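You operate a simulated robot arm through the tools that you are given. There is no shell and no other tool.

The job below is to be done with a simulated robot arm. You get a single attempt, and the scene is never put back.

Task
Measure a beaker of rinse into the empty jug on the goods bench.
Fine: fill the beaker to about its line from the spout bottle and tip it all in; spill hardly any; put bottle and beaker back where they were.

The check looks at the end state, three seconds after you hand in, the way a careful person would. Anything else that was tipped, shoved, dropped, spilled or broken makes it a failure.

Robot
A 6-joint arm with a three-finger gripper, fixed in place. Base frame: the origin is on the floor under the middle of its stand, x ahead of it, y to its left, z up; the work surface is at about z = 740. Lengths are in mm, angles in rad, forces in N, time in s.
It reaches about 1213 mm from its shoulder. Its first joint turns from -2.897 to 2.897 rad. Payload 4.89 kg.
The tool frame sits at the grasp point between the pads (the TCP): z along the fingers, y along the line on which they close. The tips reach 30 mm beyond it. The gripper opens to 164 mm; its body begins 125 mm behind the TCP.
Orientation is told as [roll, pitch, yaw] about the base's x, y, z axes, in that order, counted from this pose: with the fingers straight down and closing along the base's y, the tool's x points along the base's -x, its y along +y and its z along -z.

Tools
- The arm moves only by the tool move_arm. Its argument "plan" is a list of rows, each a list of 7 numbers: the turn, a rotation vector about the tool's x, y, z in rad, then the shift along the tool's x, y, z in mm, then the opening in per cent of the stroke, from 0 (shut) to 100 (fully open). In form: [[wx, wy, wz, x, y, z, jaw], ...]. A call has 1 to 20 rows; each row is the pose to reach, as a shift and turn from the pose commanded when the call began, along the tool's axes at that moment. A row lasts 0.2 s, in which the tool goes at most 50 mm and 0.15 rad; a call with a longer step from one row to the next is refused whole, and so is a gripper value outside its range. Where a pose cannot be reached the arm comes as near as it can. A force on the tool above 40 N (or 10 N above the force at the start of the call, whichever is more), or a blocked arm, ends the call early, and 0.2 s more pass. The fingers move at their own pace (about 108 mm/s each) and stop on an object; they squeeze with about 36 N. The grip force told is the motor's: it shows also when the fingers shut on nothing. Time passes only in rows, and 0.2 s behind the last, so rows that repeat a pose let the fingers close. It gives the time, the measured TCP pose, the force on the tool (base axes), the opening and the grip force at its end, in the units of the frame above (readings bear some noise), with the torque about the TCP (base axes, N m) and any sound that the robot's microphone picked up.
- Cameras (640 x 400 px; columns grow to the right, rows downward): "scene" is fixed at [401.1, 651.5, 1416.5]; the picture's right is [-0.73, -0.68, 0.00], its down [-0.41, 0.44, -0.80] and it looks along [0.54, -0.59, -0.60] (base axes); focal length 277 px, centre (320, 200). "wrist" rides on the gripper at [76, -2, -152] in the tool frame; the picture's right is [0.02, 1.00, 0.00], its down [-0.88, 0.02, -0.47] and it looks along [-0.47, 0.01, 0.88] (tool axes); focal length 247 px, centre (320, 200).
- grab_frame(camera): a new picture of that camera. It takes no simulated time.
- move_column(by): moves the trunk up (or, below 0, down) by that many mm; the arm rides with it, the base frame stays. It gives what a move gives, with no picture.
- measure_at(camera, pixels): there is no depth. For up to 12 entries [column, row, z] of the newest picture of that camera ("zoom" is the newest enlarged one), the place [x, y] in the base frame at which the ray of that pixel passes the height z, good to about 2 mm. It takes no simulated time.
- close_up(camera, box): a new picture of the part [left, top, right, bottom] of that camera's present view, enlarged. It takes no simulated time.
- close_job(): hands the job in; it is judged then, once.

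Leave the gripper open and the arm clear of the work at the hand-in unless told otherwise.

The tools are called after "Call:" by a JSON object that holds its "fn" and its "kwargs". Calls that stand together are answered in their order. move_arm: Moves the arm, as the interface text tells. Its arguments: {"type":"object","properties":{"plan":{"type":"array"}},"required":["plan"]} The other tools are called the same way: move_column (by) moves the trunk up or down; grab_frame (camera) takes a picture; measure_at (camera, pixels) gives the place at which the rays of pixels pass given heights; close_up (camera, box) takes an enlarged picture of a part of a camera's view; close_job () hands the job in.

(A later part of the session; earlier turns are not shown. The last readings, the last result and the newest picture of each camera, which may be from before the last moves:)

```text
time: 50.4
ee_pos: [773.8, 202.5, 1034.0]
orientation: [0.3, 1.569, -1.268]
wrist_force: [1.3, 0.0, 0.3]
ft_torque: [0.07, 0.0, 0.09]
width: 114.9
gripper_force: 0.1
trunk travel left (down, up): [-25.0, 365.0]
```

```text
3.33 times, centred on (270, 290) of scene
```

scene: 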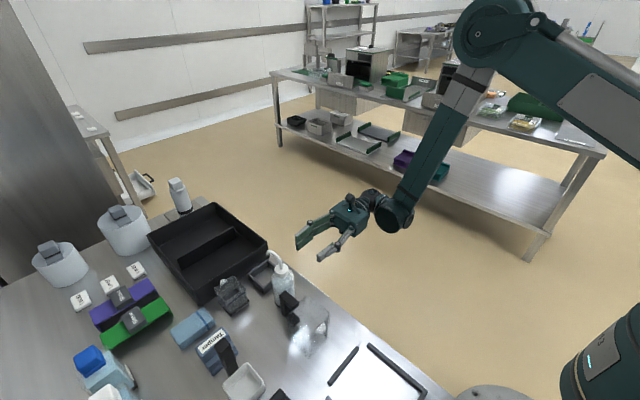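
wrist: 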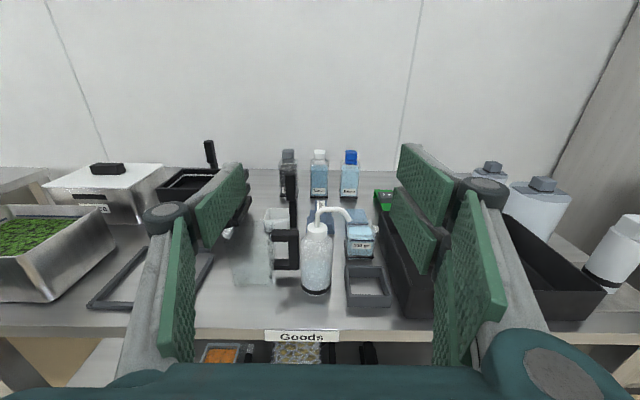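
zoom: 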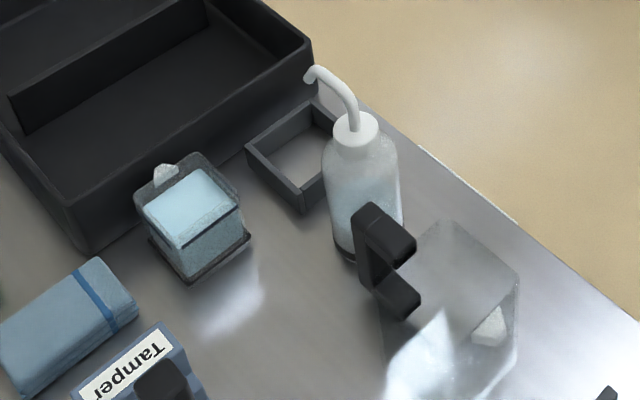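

Everything's in place. I'll take precise close-ups of the fill level and the jug rim, and of the tall scoop handle, before picking up the beaker.

Call:
{"fn": "close_up", "kwargs": {"camera": "wrist", "box": [335, 200, 385, 265]}}

Call:
{"fn": "close_up", "kwargs": {"camera": "scene", "box": [210, 265, 260, 320]}}

Call:
{"fn": "close_up", "kwargs": {"camera": "wrist", "box": [215, 150, 335, 300]}}

Call:
{"fn": "measure_at", "kwargs": {"camera": "zoom", "pixels": [[320, 200, 850]]}}

```text
6.15 times, centred on (360, 232) of wrist
```

zoom: 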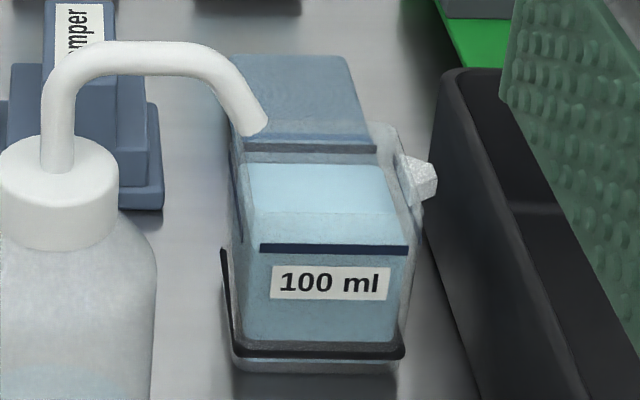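

```text
7.27 times, centred on (235, 292) of scene
```

zoom: 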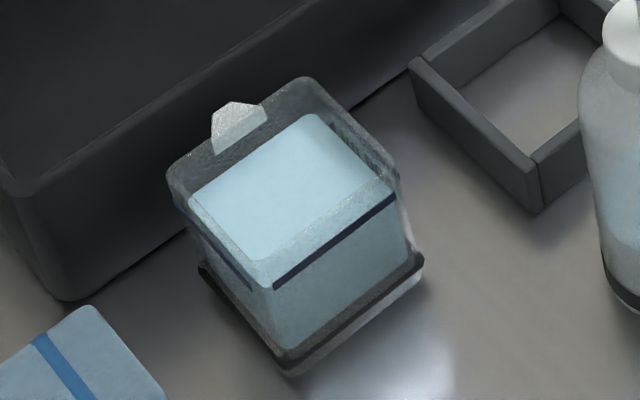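

```text
2.67 times, centred on (275, 225) of wrist
```

zoom: 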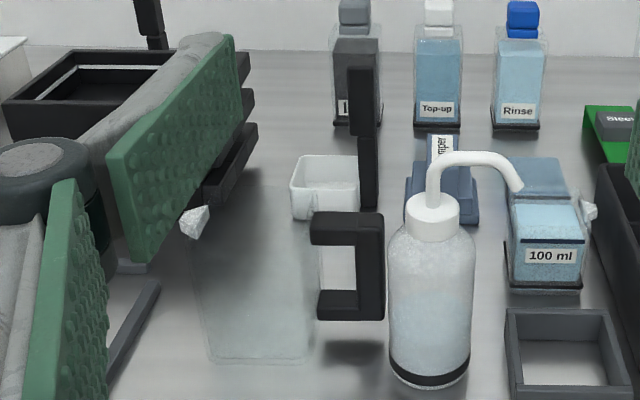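

```text
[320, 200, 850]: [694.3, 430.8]
```

The liquid sits right at the line. I'll triangulate the jug's lip and rim, and the scoop handle top.

Call:
{"fn": "measure_at", "kwargs": {"camera": "wrist", "pixels": [[229.5, 228, 830], [229.5, 228, 840], [229.5, 228, 850], [229.5, 228, 860], [234, 286, 740], [271, 286, 740], [290, 175, 880], [290, 175, 900], [290, 175, 920]]}}

Call:
{"fn": "close_up", "kwargs": {"camera": "scene", "box": [270, 280, 370, 360]}}

Call:
{"fn": "close_up", "kwargs": {"camera": "scene", "box": [190, 310, 290, 400]}}

```text
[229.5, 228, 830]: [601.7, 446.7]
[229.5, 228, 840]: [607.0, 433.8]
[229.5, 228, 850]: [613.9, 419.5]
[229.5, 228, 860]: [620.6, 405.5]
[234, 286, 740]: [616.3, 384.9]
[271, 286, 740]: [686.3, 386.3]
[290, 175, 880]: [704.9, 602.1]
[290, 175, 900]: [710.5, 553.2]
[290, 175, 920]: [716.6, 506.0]
```

```text
5.00 times, centred on (320, 320) of scene
```

zoom: 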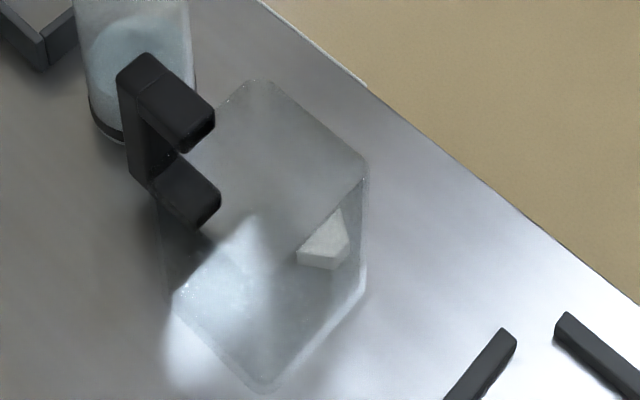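

```text
4.44 times, centred on (240, 355) of scene
```

zoom: 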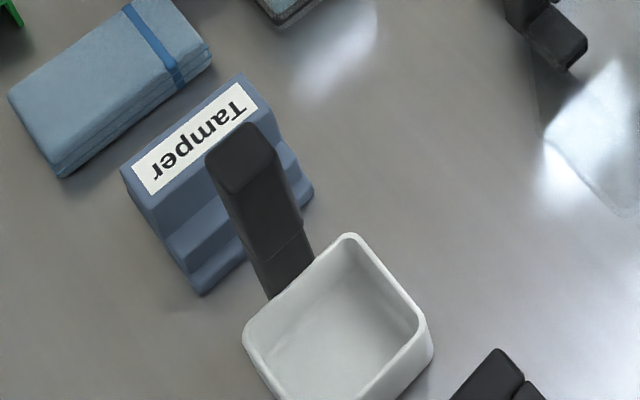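

Call:
{"fn": "measure_at", "kwargs": {"camera": "zoom", "pixels": [[240, 145, 880], [240, 145, 890], [240, 145, 900], [345, 240, 800], [430, 345, 790]]}}

Call:
{"fn": "close_up", "kwargs": {"camera": "scene", "box": [270, 280, 370, 360]}}

Call:
{"fn": "measure_at", "kwargs": {"camera": "zoom", "pixels": [[257, 80, 740], [257, 80, 850], [365, 170, 740], [365, 170, 850], [360, 285, 740], [360, 285, 850], [265, 390, 740], [265, 390, 850], [172, 293, 740], [172, 293, 850], [345, 240, 850], [298, 255, 850]]}}

```text
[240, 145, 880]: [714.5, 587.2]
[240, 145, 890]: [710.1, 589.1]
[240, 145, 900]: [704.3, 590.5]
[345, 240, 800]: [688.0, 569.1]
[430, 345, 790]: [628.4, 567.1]
```

```text
5.00 times, centred on (320, 320) of scene
```

zoom: 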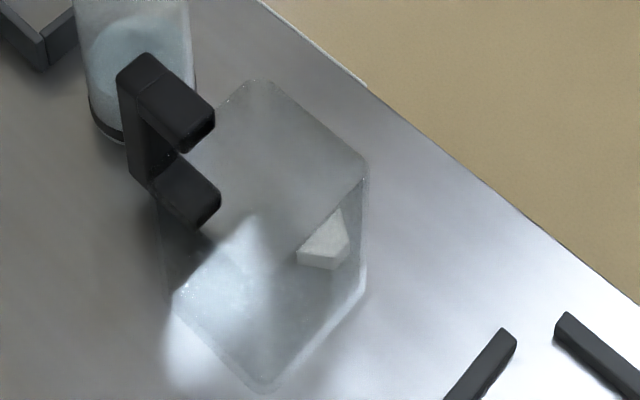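

```text
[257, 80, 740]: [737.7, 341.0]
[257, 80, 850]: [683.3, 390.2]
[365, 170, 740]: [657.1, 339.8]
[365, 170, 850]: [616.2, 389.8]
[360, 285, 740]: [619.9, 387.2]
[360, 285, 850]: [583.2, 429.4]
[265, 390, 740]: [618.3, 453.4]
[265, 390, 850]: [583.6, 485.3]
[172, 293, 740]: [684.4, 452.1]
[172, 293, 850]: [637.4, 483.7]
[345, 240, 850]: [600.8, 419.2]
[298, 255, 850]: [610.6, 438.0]
```

The jug is centred at about (651,420), with an inner opening of roughly 62 mm and the rim at z≈848. The scoop handle top is at about (706,592,893). Now I'll turn the gripper back to pointing down, here off the bench.

Call:
{"fn": "move_arm", "kwargs": {"plan": [[0.0806, -0.0806, -0.0806, 0, 0, 0, 70], [0.1612, -0.1612, -0.1612, 0, 0, 0, 70], [0.2418, -0.2418, -0.2418, 0, 0, 0, 70], [0.3224, -0.3224, -0.3224, 0, 0, 0, 70], [0.403, -0.403, -0.403, 0, 0, 0, 70], [0.4836, -0.4836, -0.4836, 0, 0, 0, 70], [0.5642, -0.5642, -0.5642, 0, 0, 0, 70], [0.6448, -0.6448, -0.6448, 0, 0, 0, 70], [0.7254, -0.7254, -0.7254, 0, 0, 0, 60], [0.806, -0.806, -0.806, 0, 0, 0, 60], [0.8866, -0.8866, -0.8866, 0, 0, 0, 60], [0.9672, -0.9672, -0.9672, 0, 0, 0, 60], [1.0478, -1.0478, -1.0478, 0, 0, 0, 60], [1.1284, -1.1284, -1.1284, 0, 0, 0, 60], [1.209, -1.209, -1.209, 0, 0, 0, 60]]}}

```text
time: 53.5
ee_pos: [772.7, 201.7, 1032.6]
orientation: [-0.001, -0.002, 0.0]
wrist_force: [1.6, -0.5, -0.6]
ft_torque: [0.1, 0.16, -0.03]
width: 98.4
gripper_force: 0.0
trunk travel left (down, up): [-25.0, 365.0]
```

The gripper points down again. I'll travel at z≈1030 to above the beaker (866,491), then lean the tool back 35° (fingers pointing down and +x) for the grasp.

Call:
{"fn": "move_arm", "kwargs": {"plan": [[0, 0, 0, -13.3, 41.4, 0, 60], [0, 0, 0, -26.6, 82.8, 0, 60], [0, 0, 0, -40, 124.2, 0, 60], [0, 0, 0, -53.3, 165.6, 0, 60], [0, 0, 0, -66.6, 207, 0, 55], [0, 0, 0, -80, 248.4, 0, 50], [0, 0, 0, -93.3, 289.8, 0, 48], [0, -0.122, 0, -93.3, 289.8, 0, 48], [0, -0.244, 0, -93.3, 289.8, 0, 48], [0, -0.367, 0, -93.3, 289.8, 0, 48], [0, -0.489, 0, -93.3, 289.8, 0, 48], [0, -0.611, 0, -93.3, 289.8, 0, 48], [0, -0.611, 0, -93.3, 289.8, 0, 48]]}}

Call:
{"fn": "grab_frame", "kwargs": {"camera": "wrist"}}

Call:
{"fn": "grab_frame", "kwargs": {"camera": "scene"}}

```text
time: 56.4
ee_pos: [865.8, 491.1, 1032.6]
orientation: [-0.002, -0.613, 0.0]
wrist_force: [-0.1, -0.5, 0.2]
ft_torque: [0.02, 0.03, 0.01]
width: 78.7
gripper_force: 0.1
trunk travel left (down, up): [-25.0, 365.0]
```

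```text
taken
```

wrist: 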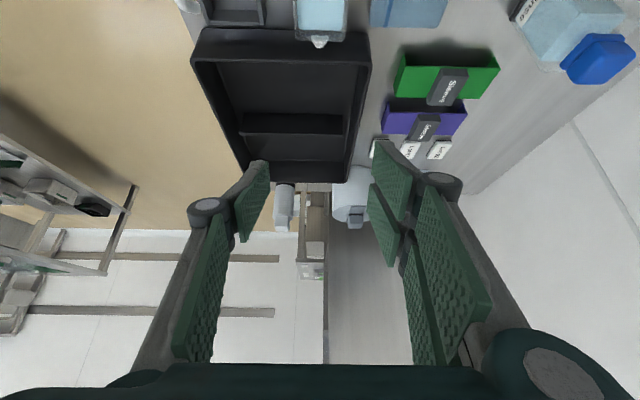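

```text
taken
```

scene: 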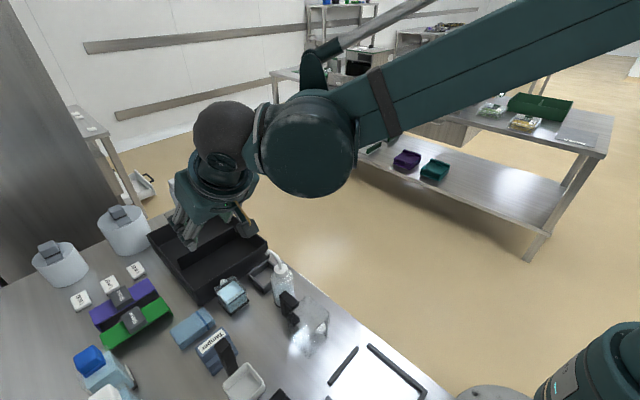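

Pose reached: the beaker is centred in column (320,15) of the wrist view and the fingers straddle it in y. I'll descend straight down 140 mm, to just above the beaker rim, and check alignment.

Call:
{"fn": "move_arm", "kwargs": {"plan": [[0, 0, 0, 20.1, 0, 28.7, 48], [0, 0, 0, 40.2, 0, 57.3, 48], [0, 0, 0, 60.2, 0, 86, 48], [0, 0, 0, 80.3, 0, 114.7, 48], [0, 0, 0, 80.3, 0, 114.7, 48]]}}

Call:
{"fn": "grab_frame", "kwargs": {"camera": "wrist"}}

Call:
{"fn": "close_up", "kwargs": {"camera": "scene", "box": [170, 210, 310, 330]}}

```text
time: 57.5
ee_pos: [862.7, 492.3, 894.1]
orientation: [0.001, -0.609, -0.001]
wrist_force: [-0.5, 0.0, -0.3]
ft_torque: [0.06, -0.03, -0.01]
width: 78.5
gripper_force: 0.2
trunk travel left (down, up): [-25.0, 365.0]
```

```text
taken
```

wrist: 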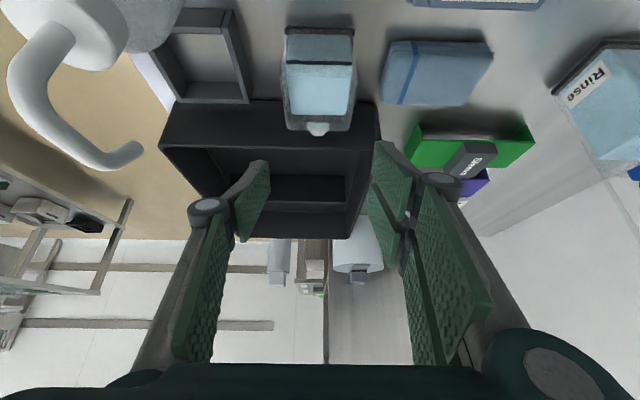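

```text
3.33 times, centred on (240, 270) of scene
```

zoom: 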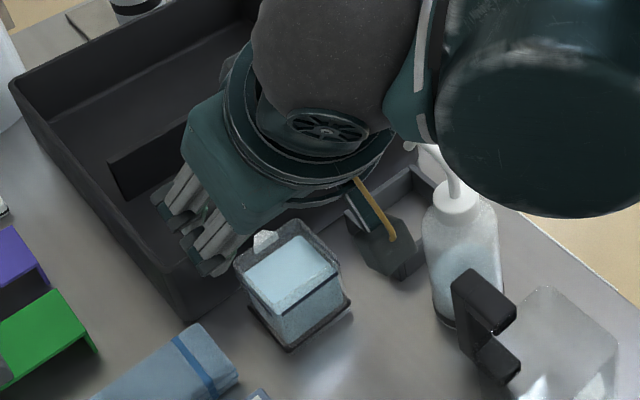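

Alignment in y is good: the beaker is centred between the fingers. But the forearm's wrist joint looks close to the bottle in this view, so I'll check the whole scene before descending further.

Call:
{"fn": "grab_frame", "kwargs": {"camera": "scene"}}

Call:
{"fn": "measure_at", "kwargs": {"camera": "scene", "pixels": [[310, 272, 950], [310, 272, 1000], [310, 272, 1050], [273, 240, 1000], [273, 240, 1050], [305, 230, 1080], [240, 235, 1050], [240, 235, 1080]]}}

```text
taken
```

scene: 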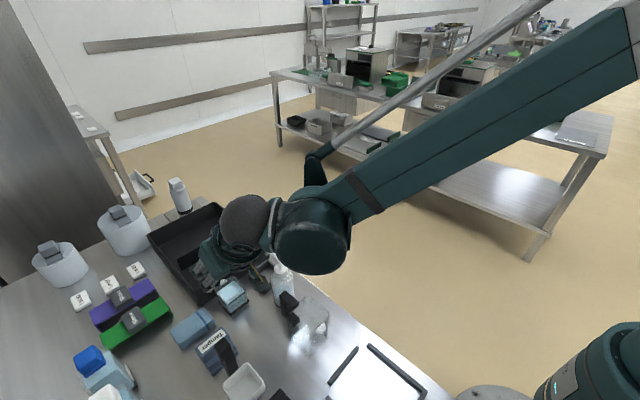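

```text
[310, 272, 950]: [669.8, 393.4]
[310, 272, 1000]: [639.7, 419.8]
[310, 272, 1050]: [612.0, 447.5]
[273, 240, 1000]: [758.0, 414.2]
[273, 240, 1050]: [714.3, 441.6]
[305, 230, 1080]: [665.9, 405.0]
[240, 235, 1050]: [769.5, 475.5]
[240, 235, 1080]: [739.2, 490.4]
```

I estimate the wrist joint at about (660,400), roughly 67 mm in radius. At the final height its underside stays above the jug rim and left of the bottle. I'll descend another 50 mm and re-check.

Call:
{"fn": "move_arm", "kwargs": {"plan": [[0, 0, 0, 10, 0, 14.3, 48], [0, 0, 0, 20, 0, 28.6, 48], [0, 0, 0, 28.7, 0, 41, 48], [0, 0, 0, 28.7, 0, 41, 48]]}}

Call:
{"fn": "grab_frame", "kwargs": {"camera": "wrist"}}

Call:
{"fn": "close_up", "kwargs": {"camera": "scene", "box": [170, 190, 370, 350]}}

```text
time: 58.5
ee_pos: [864.1, 491.3, 842.1]
orientation: [0.001, -0.611, -0.004]
wrist_force: [-0.1, -0.6, 0.6]
ft_torque: [-0.01, -0.07, 0.01]
width: 78.8
gripper_force: 0.1
trunk travel left (down, up): [-25.0, 365.0]
```

```text
taken
```

wrist: 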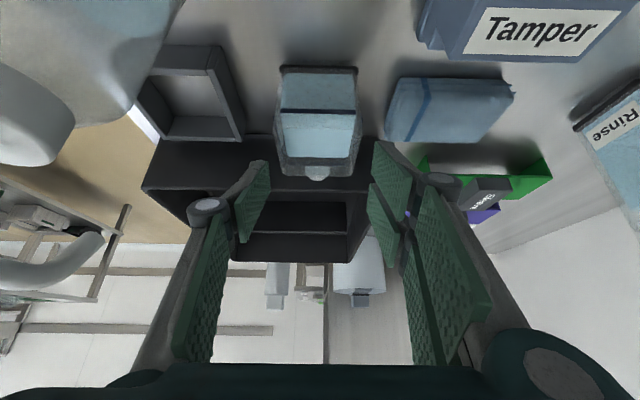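

```text
2.50 times, centred on (270, 270) of scene
```

zoom: 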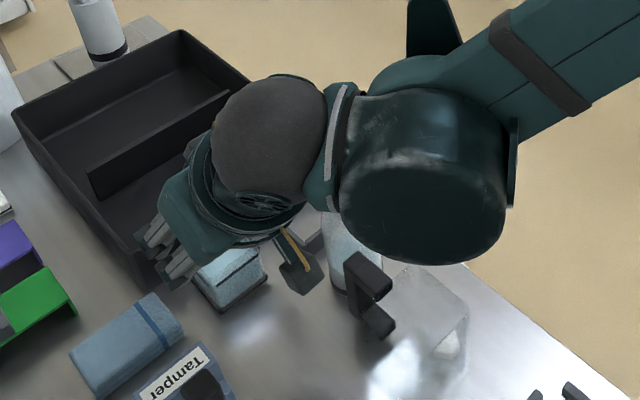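

I'll check where that wrist joint is relative to the bottle and jug before the last 56 mm.

Call:
{"fn": "measure_at", "kwargs": {"camera": "scene", "pixels": [[312, 268, 1000], [312, 268, 1030], [312, 268, 1060], [279, 262, 1000], [279, 262, 1030], [312, 296, 960], [312, 296, 980], [345, 260, 1030], [280, 236, 1090], [280, 236, 1060]]}}

Call:
{"fn": "close_up", "kwargs": {"camera": "wrist", "box": [0, 0, 320, 300]}}

```text
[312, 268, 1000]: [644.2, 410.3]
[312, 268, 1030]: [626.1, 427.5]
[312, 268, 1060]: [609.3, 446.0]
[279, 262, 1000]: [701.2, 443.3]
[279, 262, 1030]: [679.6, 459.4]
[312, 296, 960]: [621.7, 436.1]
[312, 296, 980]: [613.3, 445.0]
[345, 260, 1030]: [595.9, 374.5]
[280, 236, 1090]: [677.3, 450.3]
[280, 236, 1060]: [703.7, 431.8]
```

```text
1.33 times, centred on (160, 150) of wrist
```

zoom: 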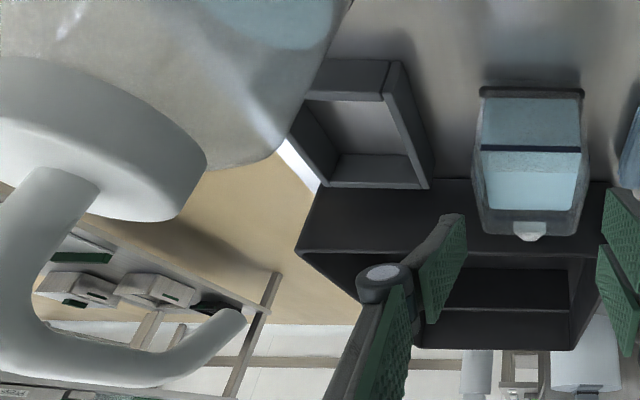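

The joint's cap is near (630,420,1025) and its body runs towards -y. I estimate at least 30 mm clearance to the bottle spout and about 55 mm to the jug rim at the final height. I'll descend the last 54 mm slowly with the fingers straddling the beaker.

Call:
{"fn": "move_arm", "kwargs": {"plan": [[0, 0, 0, 8.6, 0, 12.3, 48], [0, 0, 0, 17.2, 0, 24.6, 48], [0, 0, 0, 25, 0, 35.6, 48], [0, 0, 0, 31, 0, 44.2, 48], [0, 0, 0, 31, 0, 44.2, 48]]}}

Call:
{"fn": "grab_frame", "kwargs": {"camera": "wrist"}}

Call:
{"fn": "close_up", "kwargs": {"camera": "scene", "box": [170, 210, 350, 350]}}

```text
time: 59.8
ee_pos: [864.6, 491.4, 787.4]
orientation: [0.0, -0.612, -0.001]
wrist_force: [0.2, -0.4, 0.3]
ft_torque: [0.0, -0.04, 0.02]
width: 78.7
gripper_force: 0.1
trunk travel left (down, up): [-25.0, 365.0]
```

```text
taken
```

wrist: 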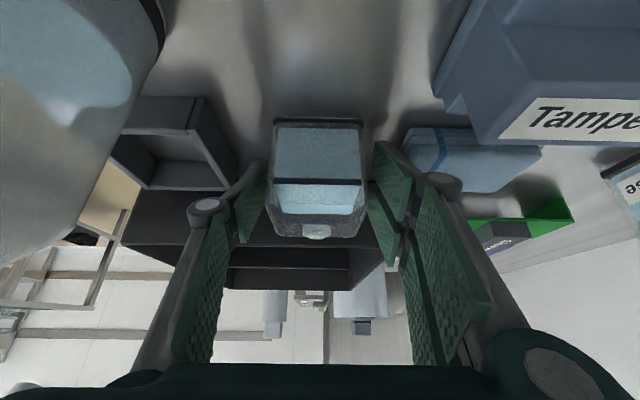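

```text
2.86 times, centred on (260, 280) of scene
```

zoom: 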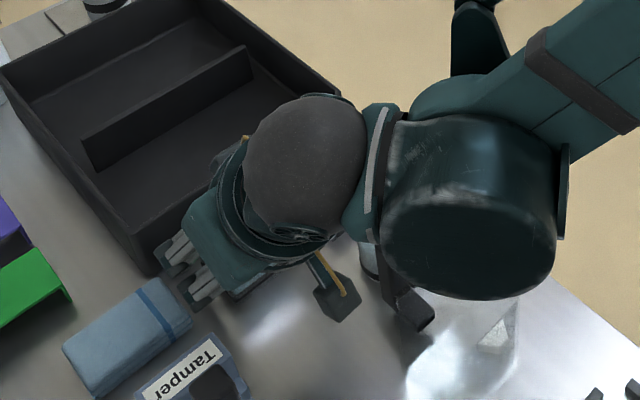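

No contact and the beaker lies between the fingers. I'll measure its exact lateral centre before closing.

Call:
{"fn": "measure_at", "kwargs": {"camera": "wrist", "pixels": [[275, 122, 742], [361, 122, 742], [268, 210, 810], [364, 210, 810], [273, 180, 793], [362, 180, 793], [316, 232, 812]]}}

Call:
{"fn": "close_up", "kwargs": {"camera": "wrist", "box": [220, 90, 420, 270]}}

```text
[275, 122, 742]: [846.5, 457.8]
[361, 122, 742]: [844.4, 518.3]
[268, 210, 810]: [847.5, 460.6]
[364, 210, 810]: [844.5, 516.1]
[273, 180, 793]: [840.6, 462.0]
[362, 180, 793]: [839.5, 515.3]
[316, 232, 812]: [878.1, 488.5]
```

```text
2.22 times, centred on (320, 180) of wrist
```

zoom: 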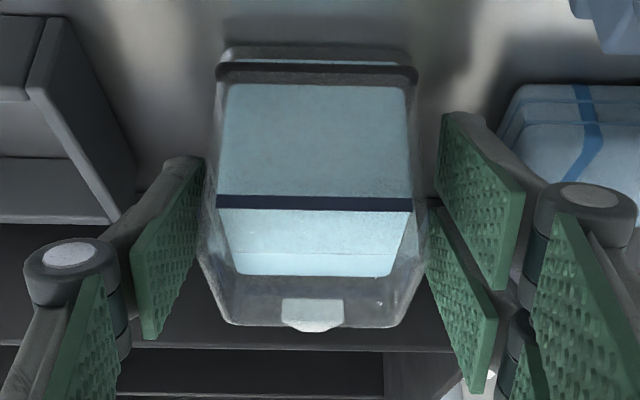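

The beaker centre reads y≈488.5–489, so I'll shift 3 mm to -y to centre the jaws and then close gently.

Call:
{"fn": "move_arm", "kwargs": {"plan": [[0, 0, 0, 0, -1.5, 0, 48], [0, 0, 0, 0, -3, 0, 48], [0, 0, 0, 0, -3, 0, 44], [0, 0, 0, 0, -3, 0, 41], [0, 0, 0, 0, -3, 0, 38], [0, 0, 0, 0, -3, 0, 36]]}}

Call:
{"fn": "close_up", "kwargs": {"camera": "wrist", "box": [220, 90, 420, 270]}}

```text
time: 61.1
ee_pos: [865.6, 488.5, 788.9]
orientation: [-0.002, -0.611, -0.001]
wrist_force: [0.3, -0.6, -0.5]
ft_torque: [0.0, 0.01, -0.01]
width: 60.1
gripper_force: 1.5
trunk travel left (down, up): [-25.0, 365.0]
```

```text
2.22 times, centred on (320, 180) of wrist
```

zoom: 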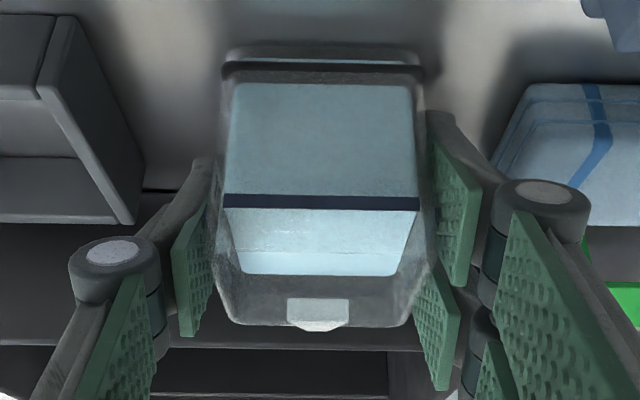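

The opening is 60.1 mm with no squeeze yet, and the beaker is centred. I'll close the rest to grip.

Call:
{"fn": "move_arm", "kwargs": {"plan": [[0, 0, 0, 0, 0, 0, 35], [0, 0, 0, 0, 0, 0, 34], [0, 0, 0, 0, 0, 0, 33], [0, 0, 0, 0, 0, 0, 31], [0, 0, 0, 0, 0, 0, 28], [0, 0, 0, 0, 0, 0, 28]]}}

Call:
{"fn": "close_up", "kwargs": {"camera": "wrist", "box": [220, 90, 420, 270]}}

Call:
{"fn": "close_up", "kwargs": {"camera": "scene", "box": [180, 240, 290, 340]}}

```text
time: 62.5
ee_pos: [863.6, 488.6, 788.3]
orientation: [-0.001, -0.61, -0.003]
wrist_force: [-0.4, 1.1, 1.3]
ft_torque: [0.06, -0.02, 0.0]
width: 59.3
gripper_force: 36.0
trunk travel left (down, up): [-25.0, 365.0]
```

```text
2.22 times, centred on (320, 180) of wrist
```

zoom: 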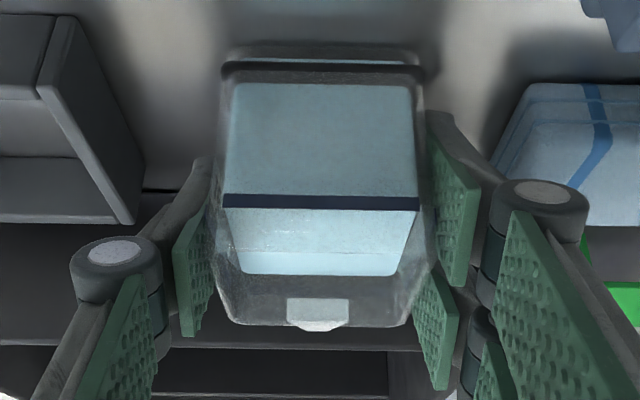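

```text
4.00 times, centred on (235, 290) of scene
```

zoom: 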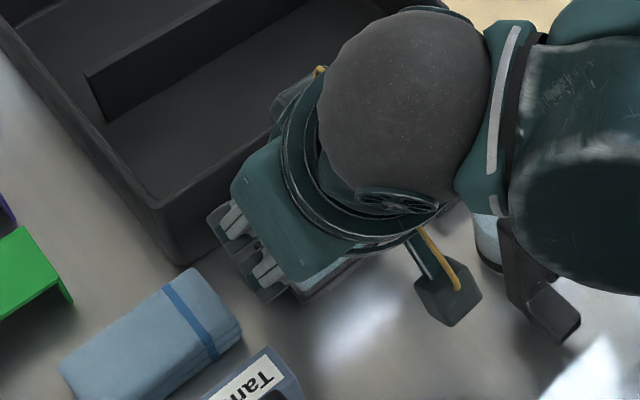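

Gripped at 59.3 mm with 36 N, and the beaker didn't shift. The grip pose for the return is TCP ≈ (864.6, 488.6, 788.3). Now a slow vertical test lift of 20 mm.

Call:
{"fn": "move_arm", "kwargs": {"plan": [[0, 0, 0, -1.15, 0, -1.64, 28], [0, 0, 0, -3.44, 0, -4.91, 28], [0, 0, 0, -6.88, 0, -9.83, 28], [0, 0, 0, -11.47, 0, -16.38, 28], [0, 0, 0, -11.47, 0, -16.38, 28]]}}

Call:
{"fn": "close_up", "kwargs": {"camera": "wrist", "box": [220, 90, 420, 270]}}

```text
time: 63.8
ee_pos: [865.8, 488.6, 809.2]
orientation: [0.0, -0.61, 0.001]
wrist_force: [-0.1, 0.6, -2.5]
ft_torque: [-0.02, -0.01, -0.04]
width: 59.4
gripper_force: 35.9
trunk travel left (down, up): [-25.0, 365.0]
```

```text
2.22 times, centred on (320, 180) of wrist
```

zoom: 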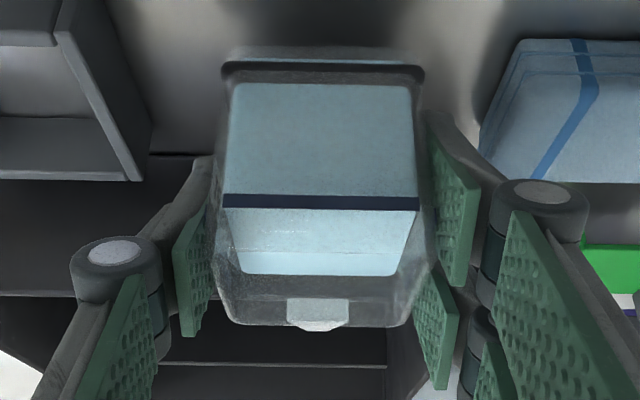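

Lift OK (about 2.5 N, no slip). I'll continue straight up to z≈934, well above the bottle and jug.

Call:
{"fn": "move_arm", "kwargs": {"plan": [[0, 0, 0, -11.47, 0, -16.38, 28], [0, 0, 0, -25.8, 0, -36.9, 28], [0, 0, 0, -40.2, 0, -57.3, 28], [0, 0, 0, -54.5, 0, -77.8, 28], [0, 0, 0, -65.4, 0, -93.4, 28], [0, 0, 0, -71.7, 0, -102.4, 28], [0, 0, 0, -71.7, 0, -102.4, 28]]}}

Call:
{"fn": "grab_frame", "kwargs": {"camera": "wrist"}}

Call:
{"fn": "grab_frame", "kwargs": {"camera": "scene"}}

```text
time: 65.3
ee_pos: [865.5, 488.6, 934.4]
orientation: [-0.001, -0.611, 0.001]
wrist_force: [-0.6, 0.0, -1.0]
ft_torque: [0.02, -0.01, -0.01]
width: 59.2
gripper_force: 35.9
trunk travel left (down, up): [-25.0, 365.0]
```

```text
taken
```

wrist: 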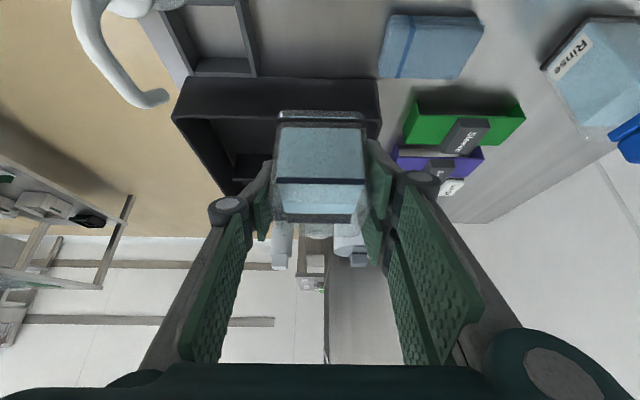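

```text
taken
```

scene: 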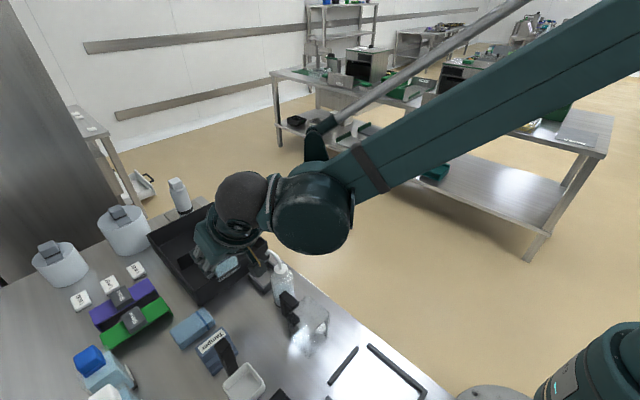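

The beaker is carried level with its contents steady. I'll move it -x by 205 mm at this height (bottom z≈888, over everything), gently, to the jug's x.

Call:
{"fn": "move_arm", "kwargs": {"plan": [[0, 0, 0, 6.6, 0, -4.6, 28], [0, 0, 0, 20.5, 0, -14.3, 28], [0, 0, 0, 41, 0, -28.7, 28], [0, 0, 0, 61.4, 0, -43, 28], [0, 0, 0, 81.9, 0, -57.4, 28], [0, 0, 0, 102.4, 0, -71.7, 28], [0, 0, 0, 122.9, 0, -86.1, 28], [0, 0, 0, 143.3, 0, -100.4, 28], [0, 0, 0, 158.9, 0, -111.3, 28], [0, 0, 0, 166.3, 0, -116.4, 28], [0, 0, 0, 167.9, 0, -117.6, 28], [0, 0, 0, 167.9, 0, -117.6, 28]]}}

Call:
{"fn": "grab_frame", "kwargs": {"camera": "scene"}}

Call:
{"fn": "grab_frame", "kwargs": {"camera": "wrist"}}

```text
time: 68.0
ee_pos: [659.7, 490.0, 935.0]
orientation: [0.001, -0.61, 0.0]
wrist_force: [0.2, -0.4, -1.2]
ft_torque: [0.03, 0.01, 0.02]
width: 59.3
gripper_force: 35.9
trunk travel left (down, up): [-25.0, 365.0]
```

```text
taken
```

scene: 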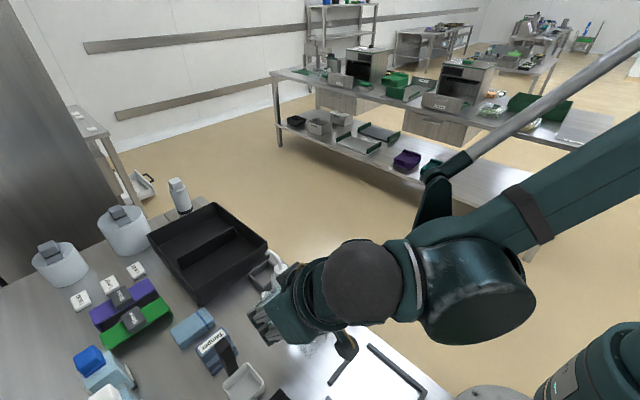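

```text
taken
```

wrist: 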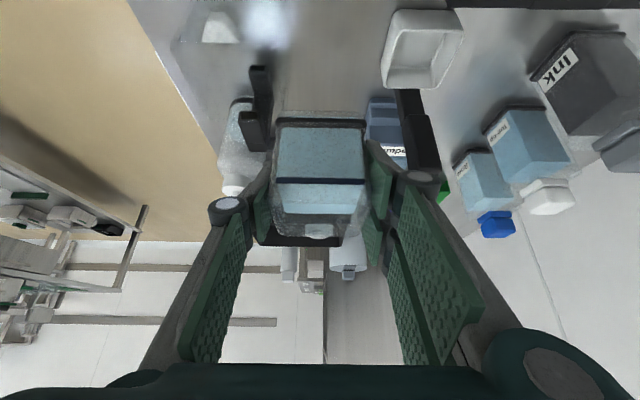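

The beaker is beside the jug at (660,490,935) and level. Next comes a yaw of -90° about the vertical so the spout points -y, toward the jug. I'll do the first 30° and check reachability.

Call:
{"fn": "move_arm", "kwargs": {"plan": [[0.05, 0, 0.0715, 0, 0, 0, 28], [0.1, 0, 0.143, 0, 0, 0, 28], [0.16, 0, 0.2287, 0, 0, 0, 28], [0.23, 0, 0.3288, 0, 0, 0, 28], [0.3, 0, 0.4284, 0, 0, 0, 28], [0.3, 0, 0.4284, 0, 0, 0, 28]]}}

Call:
{"fn": "grab_frame", "kwargs": {"camera": "wrist"}}

```text
time: 69.3
ee_pos: [659.6, 489.2, 932.9]
orientation: [0.001, -0.612, -0.524]
wrist_force: [1.2, -0.5, -1.7]
ft_torque: [0.03, 0.0, 0.0]
width: 59.3
gripper_force: 36.5
trunk travel left (down, up): [-25.0, 365.0]
```

```text
taken
```

wrist: 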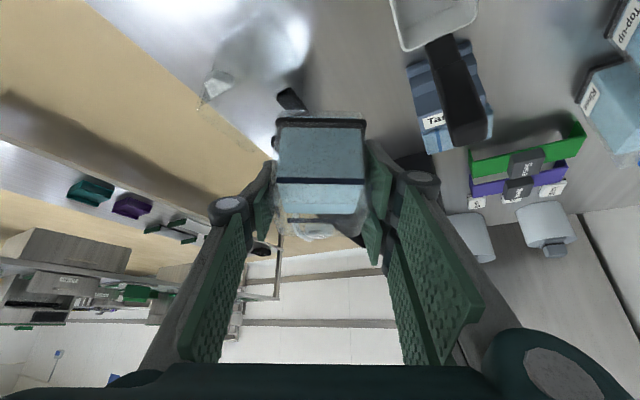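

The 30° yaw was clean (pitch held at -0.612). I'll continue the remaining 60°.

Call:
{"fn": "move_arm", "kwargs": {"plan": [[0.05, 0, 0.0714, 0, 0, 0, 28], [0.115, 0, 0.1642, 0, 0, 0, 28], [0.18, 0, 0.257, 0, 0, 0, 28], [0.245, 0, 0.3498, 0, 0, 0, 28], [0.31, 0, 0.4427, 0, 0, 0, 28], [0.375, 0, 0.5355, 0, 0, 0, 28], [0.44, 0, 0.6283, 0, 0, 0, 28], [0.505, 0, 0.7211, 0, 0, 0, 28], [0.56, 0, 0.7997, 0, 0, 0, 28], [0.6005, 0, 0.8575, 0, 0, 0, 28], [0.6005, 0, 0.8575, 0, 0, 0, 28]]}}

Call:
{"fn": "grab_frame", "kwargs": {"camera": "wrist"}}

Call:
{"fn": "grab_frame", "kwargs": {"camera": "scene"}}

```text
time: 71.8
ee_pos: [659.9, 488.6, 934.0]
orientation: [-0.001, -0.61, -1.573]
wrist_force: [0.0, -0.1, -0.9]
ft_torque: [0.02, 0.0, 0.02]
width: 59.5
gripper_force: 36.6
trunk travel left (down, up): [-25.0, 365.0]
```

```text
taken
```

wrist: 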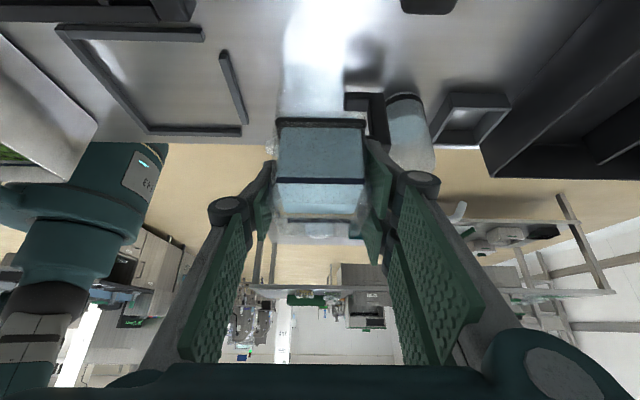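

```text
taken
```

scene: 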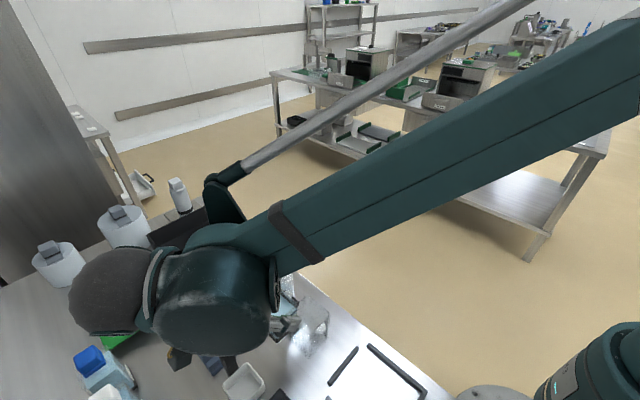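

The spout now points -y toward the jug, held level. I'll bring it over the jug: TCP to (651,461,914) with a first 25° tilt, which is below the pouring angle of about 34°.

Call:
{"fn": "move_arm", "kwargs": {"plan": [[0, 0.06, 0, -1.8, -1.5, 5, 28], [0, 0.135, 0, -3.6, -3, 10.5, 28], [0, 0.21, 0, -5.4, -4.5, 16, 28], [0, 0.285, 0, -7.2, -6, 21.5, 28], [0, 0.36, 0, -9, -7.5, 27, 28], [0, 0.41, 0, -10.4, -8.5, 30.4, 28], [0, 0.436, 0, -11.1, -9, 32.2, 28], [0, 0.436, 0, -11.1, -9, 32.2, 28]]}}

Call:
{"fn": "grab_frame", "kwargs": {"camera": "wrist"}}

Call:
{"fn": "close_up", "kwargs": {"camera": "scene", "box": [230, 240, 390, 370]}}

```text
time: 73.5
ee_pos: [650.8, 462.1, 913.0]
orientation: [0.001, -0.173, -1.571]
wrist_force: [-0.5, -0.2, -1.6]
ft_torque: [-0.07, -0.03, 0.0]
width: 59.4
gripper_force: 35.7
trunk travel left (down, up): [-25.0, 365.0]
```

```text
taken
```

wrist: 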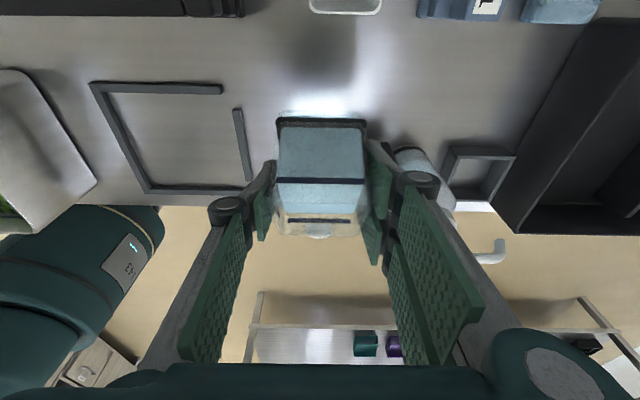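

```text
3.08 times, centred on (310, 305) of scene
```

zoom: 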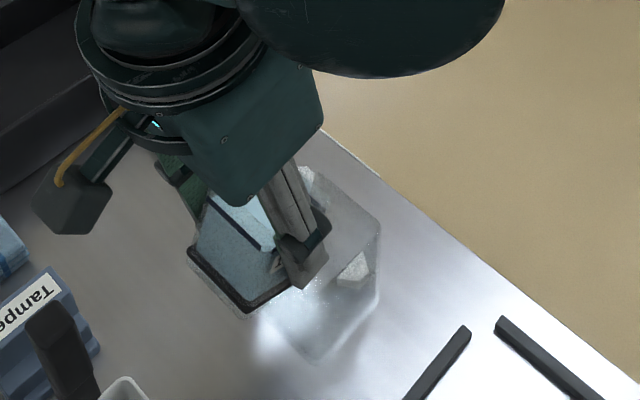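

Over the jug at 25° with no spill. By geometry the lip is at about (651,421,918), above the jug's middle. I'll tilt slowly to 37° to start a thin pour and check where the stream lands.

Call:
{"fn": "move_arm", "kwargs": {"plan": [[0, 0.05, 0, 0, 0, 0, 28], [0, 0.1, 0, 0, 0, 0, 28], [0, 0.15, 0, 0, 0, 0, 28], [0, 0.2, 0, 0, 0, 0, 28], [0, 0.2, 0, 0, 0, 0, 28]]}}

Call:
{"fn": "close_up", "kwargs": {"camera": "wrist", "box": [220, 90, 420, 270]}}

Call:
{"fn": "close_up", "kwargs": {"camera": "scene", "box": [260, 260, 360, 350]}}

```text
time: 74.8
ee_pos: [650.5, 461.1, 913.2]
orientation: [-0.002, 0.025, -1.571]
wrist_force: [0.0, -0.8, -1.6]
ft_torque: [-0.07, 0.02, -0.01]
width: 59.1
gripper_force: 36.3
trunk travel left (down, up): [-25.0, 365.0]
```

```text
2.22 times, centred on (320, 180) of wrist
```

zoom: 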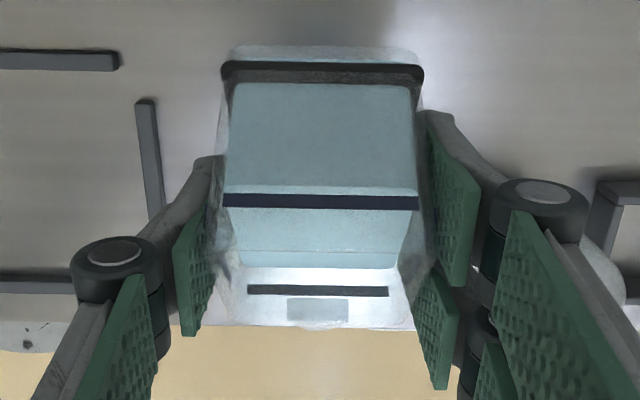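

```text
4.44 times, centred on (310, 305) of scene
```

zoom: 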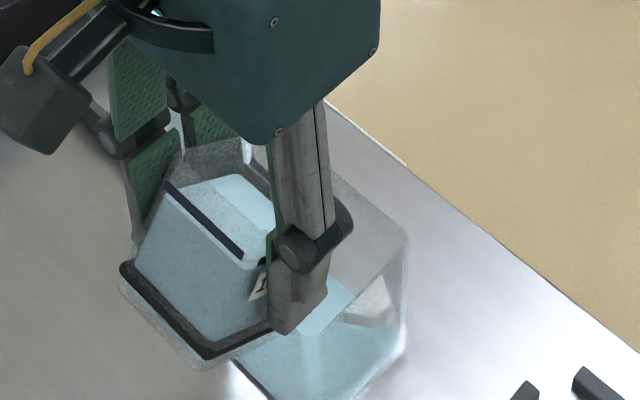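

There's already blue in the jug's bottom (scene zoom (350,350)). I'll look more closely for the stream and anything outside the jug.

Call:
{"fn": "close_up", "kwargs": {"camera": "scene", "box": [280, 280, 360, 350]}}

Call:
{"fn": "grab_frame", "kwargs": {"camera": "scene"}}

Call:
{"fn": "grab_frame", "kwargs": {"camera": "wrist"}}

```text
5.71 times, centred on (320, 315) of scene
```

zoom: 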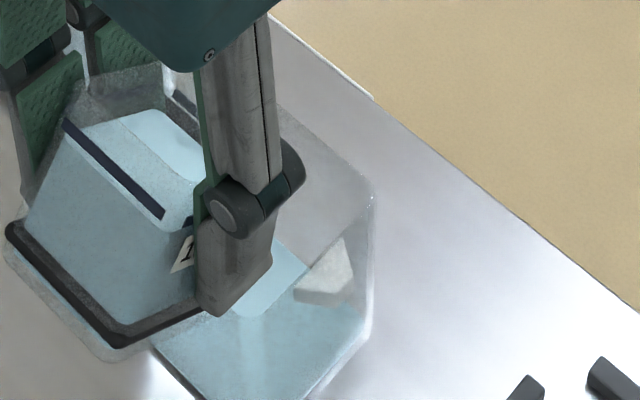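

```text
taken
```

scene: 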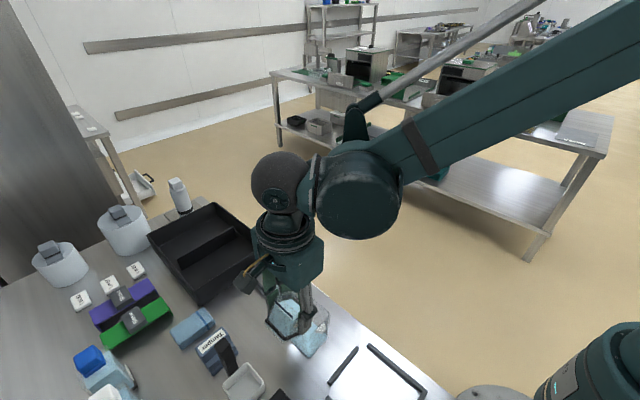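

```text
taken
```

wrist: 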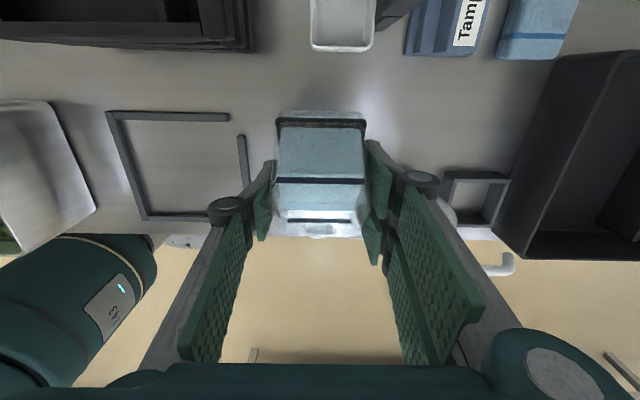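

The stream goes into the jug, with nothing outside it. I'll continue tilting slowly to 50°, keeping the lip over the jug centre.

Call:
{"fn": "move_arm", "kwargs": {"plan": [[0, 0.04, 0, -0.3, 0, 0, 28], [0, 0.08, 0, -0.6, 0, 0, 28], [0, 0.12, 0, -0.9, 0, 0, 28], [0, 0.16, 0, -1.2, 0, 0, 28], [0, 0.2, 0, -1.5, 0, 0, 28], [0, 0.236, 0, -1.7, 0, 0, 28]]}}

Call:
{"fn": "close_up", "kwargs": {"camera": "wrist", "box": [220, 90, 420, 270]}}

Call:
{"fn": "close_up", "kwargs": {"camera": "scene", "box": [270, 270, 370, 360]}}

```text
time: 76.2
ee_pos: [650.9, 459.9, 913.5]
orientation: [-0.001, 0.26, -1.571]
wrist_force: [-0.4, 0.0, -1.3]
ft_torque: [-0.03, -0.02, -0.02]
width: 59.4
gripper_force: 36.0
trunk travel left (down, up): [-25.0, 365.0]
```

```text
2.22 times, centred on (320, 180) of wrist
```

zoom: 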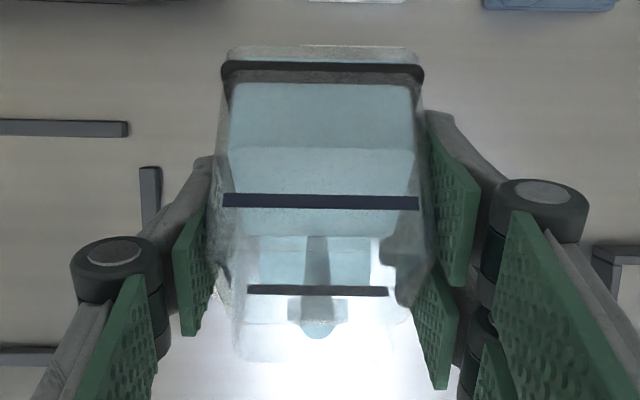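

```text
4.44 times, centred on (320, 315) of scene
```

zoom: 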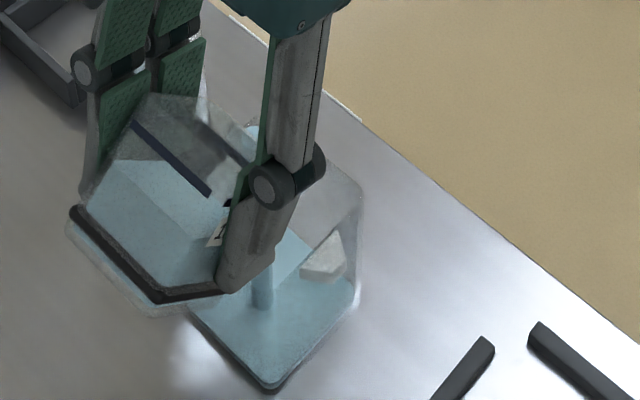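

The stream runs straight from the lip into the middle of the jug (wrist zoom (316,260), scene zoom (262,290)). I'll continue to 65° with the lip kept over the jug.

Call:
{"fn": "move_arm", "kwargs": {"plan": [[0, 0.044, 0, -0.75, 0, -0.2, 28], [0, 0.088, 0, -1.5, 0, -0.4, 28], [0, 0.131, 0, -2.25, 0, -0.6, 28], [0, 0.175, 0, -3, 0, -0.8, 28], [0, 0.218, 0, -3.75, 0, -1, 28], [0, 0.262, 0, -4.5, 0, -1.2, 28], [0, 0.262, 0, -4.5, 0, -1.2, 28]]}}

Call:
{"fn": "close_up", "kwargs": {"camera": "wrist", "box": [220, 90, 420, 270]}}

Call:
{"fn": "close_up", "kwargs": {"camera": "scene", "box": [270, 270, 370, 360]}}

```text
time: 77.8
ee_pos: [651.2, 456.1, 912.8]
orientation: [-0.001, 0.525, -1.571]
wrist_force: [-0.5, -0.1, -1.1]
ft_torque: [-0.03, -0.04, -0.05]
width: 59.2
gripper_force: 35.9
trunk travel left (down, up): [-25.0, 365.0]
```

```text
2.22 times, centred on (320, 180) of wrist
```

zoom: 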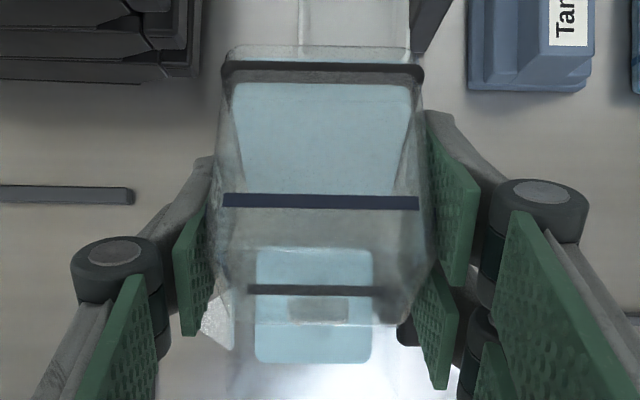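

```text
4.44 times, centred on (320, 315) of scene
```

zoom: 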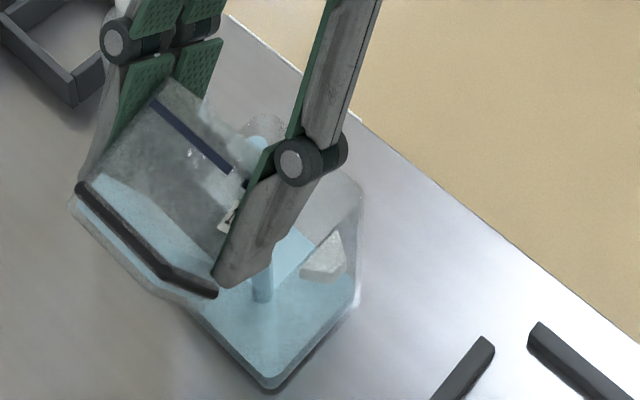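

Good: the stream is still centred and nothing's outside. I'll continue to 80°.

Call:
{"fn": "move_arm", "kwargs": {"plan": [[0, 0.044, 0, -1, 0, -0.6, 28], [0, 0.088, 0, -2, 0, -1.2, 28], [0, 0.131, 0, -3, 0, -1.75, 28], [0, 0.175, 0, -4, 0, -2.3, 28], [0, 0.218, 0, -5, 0, -2.9, 28], [0, 0.262, 0, -6.1, 0, -3.5, 28], [0, 0.262, 0, -6.1, 0, -3.5, 28]]}}

Call:
{"fn": "close_up", "kwargs": {"camera": "wrist", "box": [220, 90, 420, 270]}}

Call:
{"fn": "close_up", "kwargs": {"camera": "scene", "box": [270, 270, 370, 360]}}

```text
time: 79.3
ee_pos: [650.6, 447.4, 914.5]
orientation: [0.0, 0.787, -1.569]
wrist_force: [-0.6, 0.2, -0.6]
ft_torque: [-0.03, -0.04, 0.0]
width: 59.0
gripper_force: 36.1
trunk travel left (down, up): [-25.0, 365.0]
```

```text
2.22 times, centred on (320, 180) of wrist
```

zoom: 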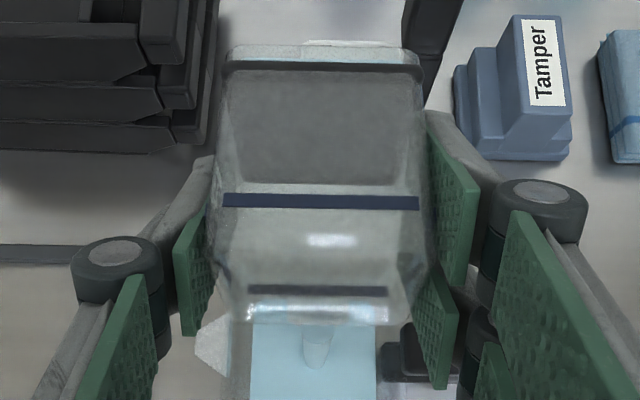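

```text
4.44 times, centred on (320, 315) of scene
```

zoom: 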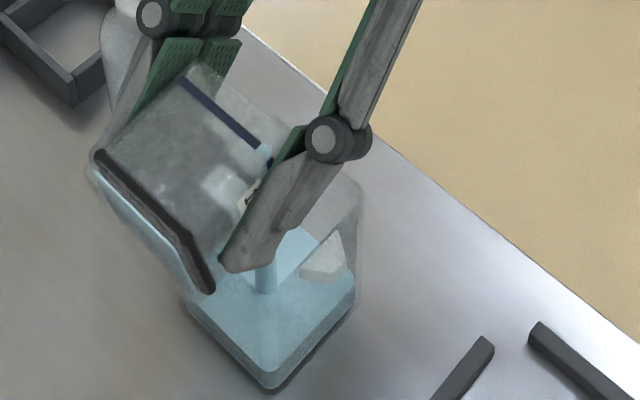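

Nearly empty at 80°, with the stream still inside the jug. I'll continue to 95°.

Call:
{"fn": "move_arm", "kwargs": {"plan": [[0, 0.052, 0, -1.2, 0, -1.2, 28], [0, 0.105, 0, -2.5, 0, -2.5, 28], [0, 0.157, 0, -3.7, 0, -3.7, 28], [0, 0.21, 0, -5, 0, -5, 28], [0, 0.262, 0, -6.2, 0, -6.2, 28], [0, 0.262, 0, -6.2, 0, -6.2, 28]]}}

Call:
{"fn": "close_up", "kwargs": {"camera": "wrist", "box": [220, 90, 420, 310]}}

Call:
{"fn": "close_up", "kwargs": {"camera": "scene", "box": [270, 270, 370, 360]}}

```text
time: 80.8
ee_pos: [651.6, 439.0, 913.1]
orientation: [-0.001, 1.048, -1.569]
wrist_force: [0.2, 0.2, -0.8]
ft_torque: [-0.02, -0.01, -0.03]
width: 59.3
gripper_force: 35.7
trunk travel left (down, up): [-25.0, 365.0]
```

```text
1.82 times, centred on (320, 200) of wrist
```

zoom: 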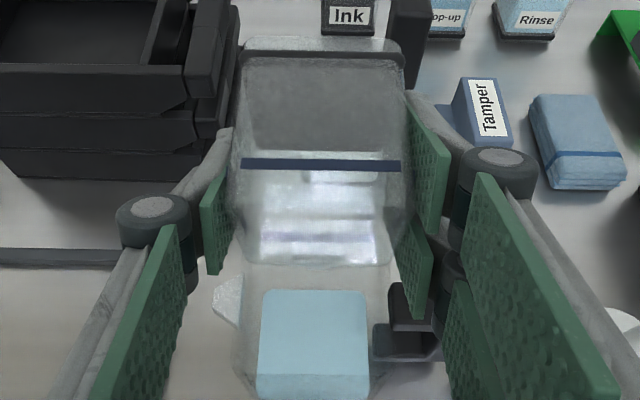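

```text
4.44 times, centred on (320, 315) of scene
```

zoom: 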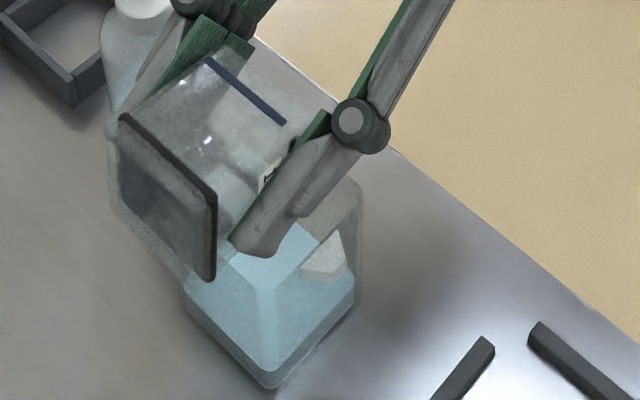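

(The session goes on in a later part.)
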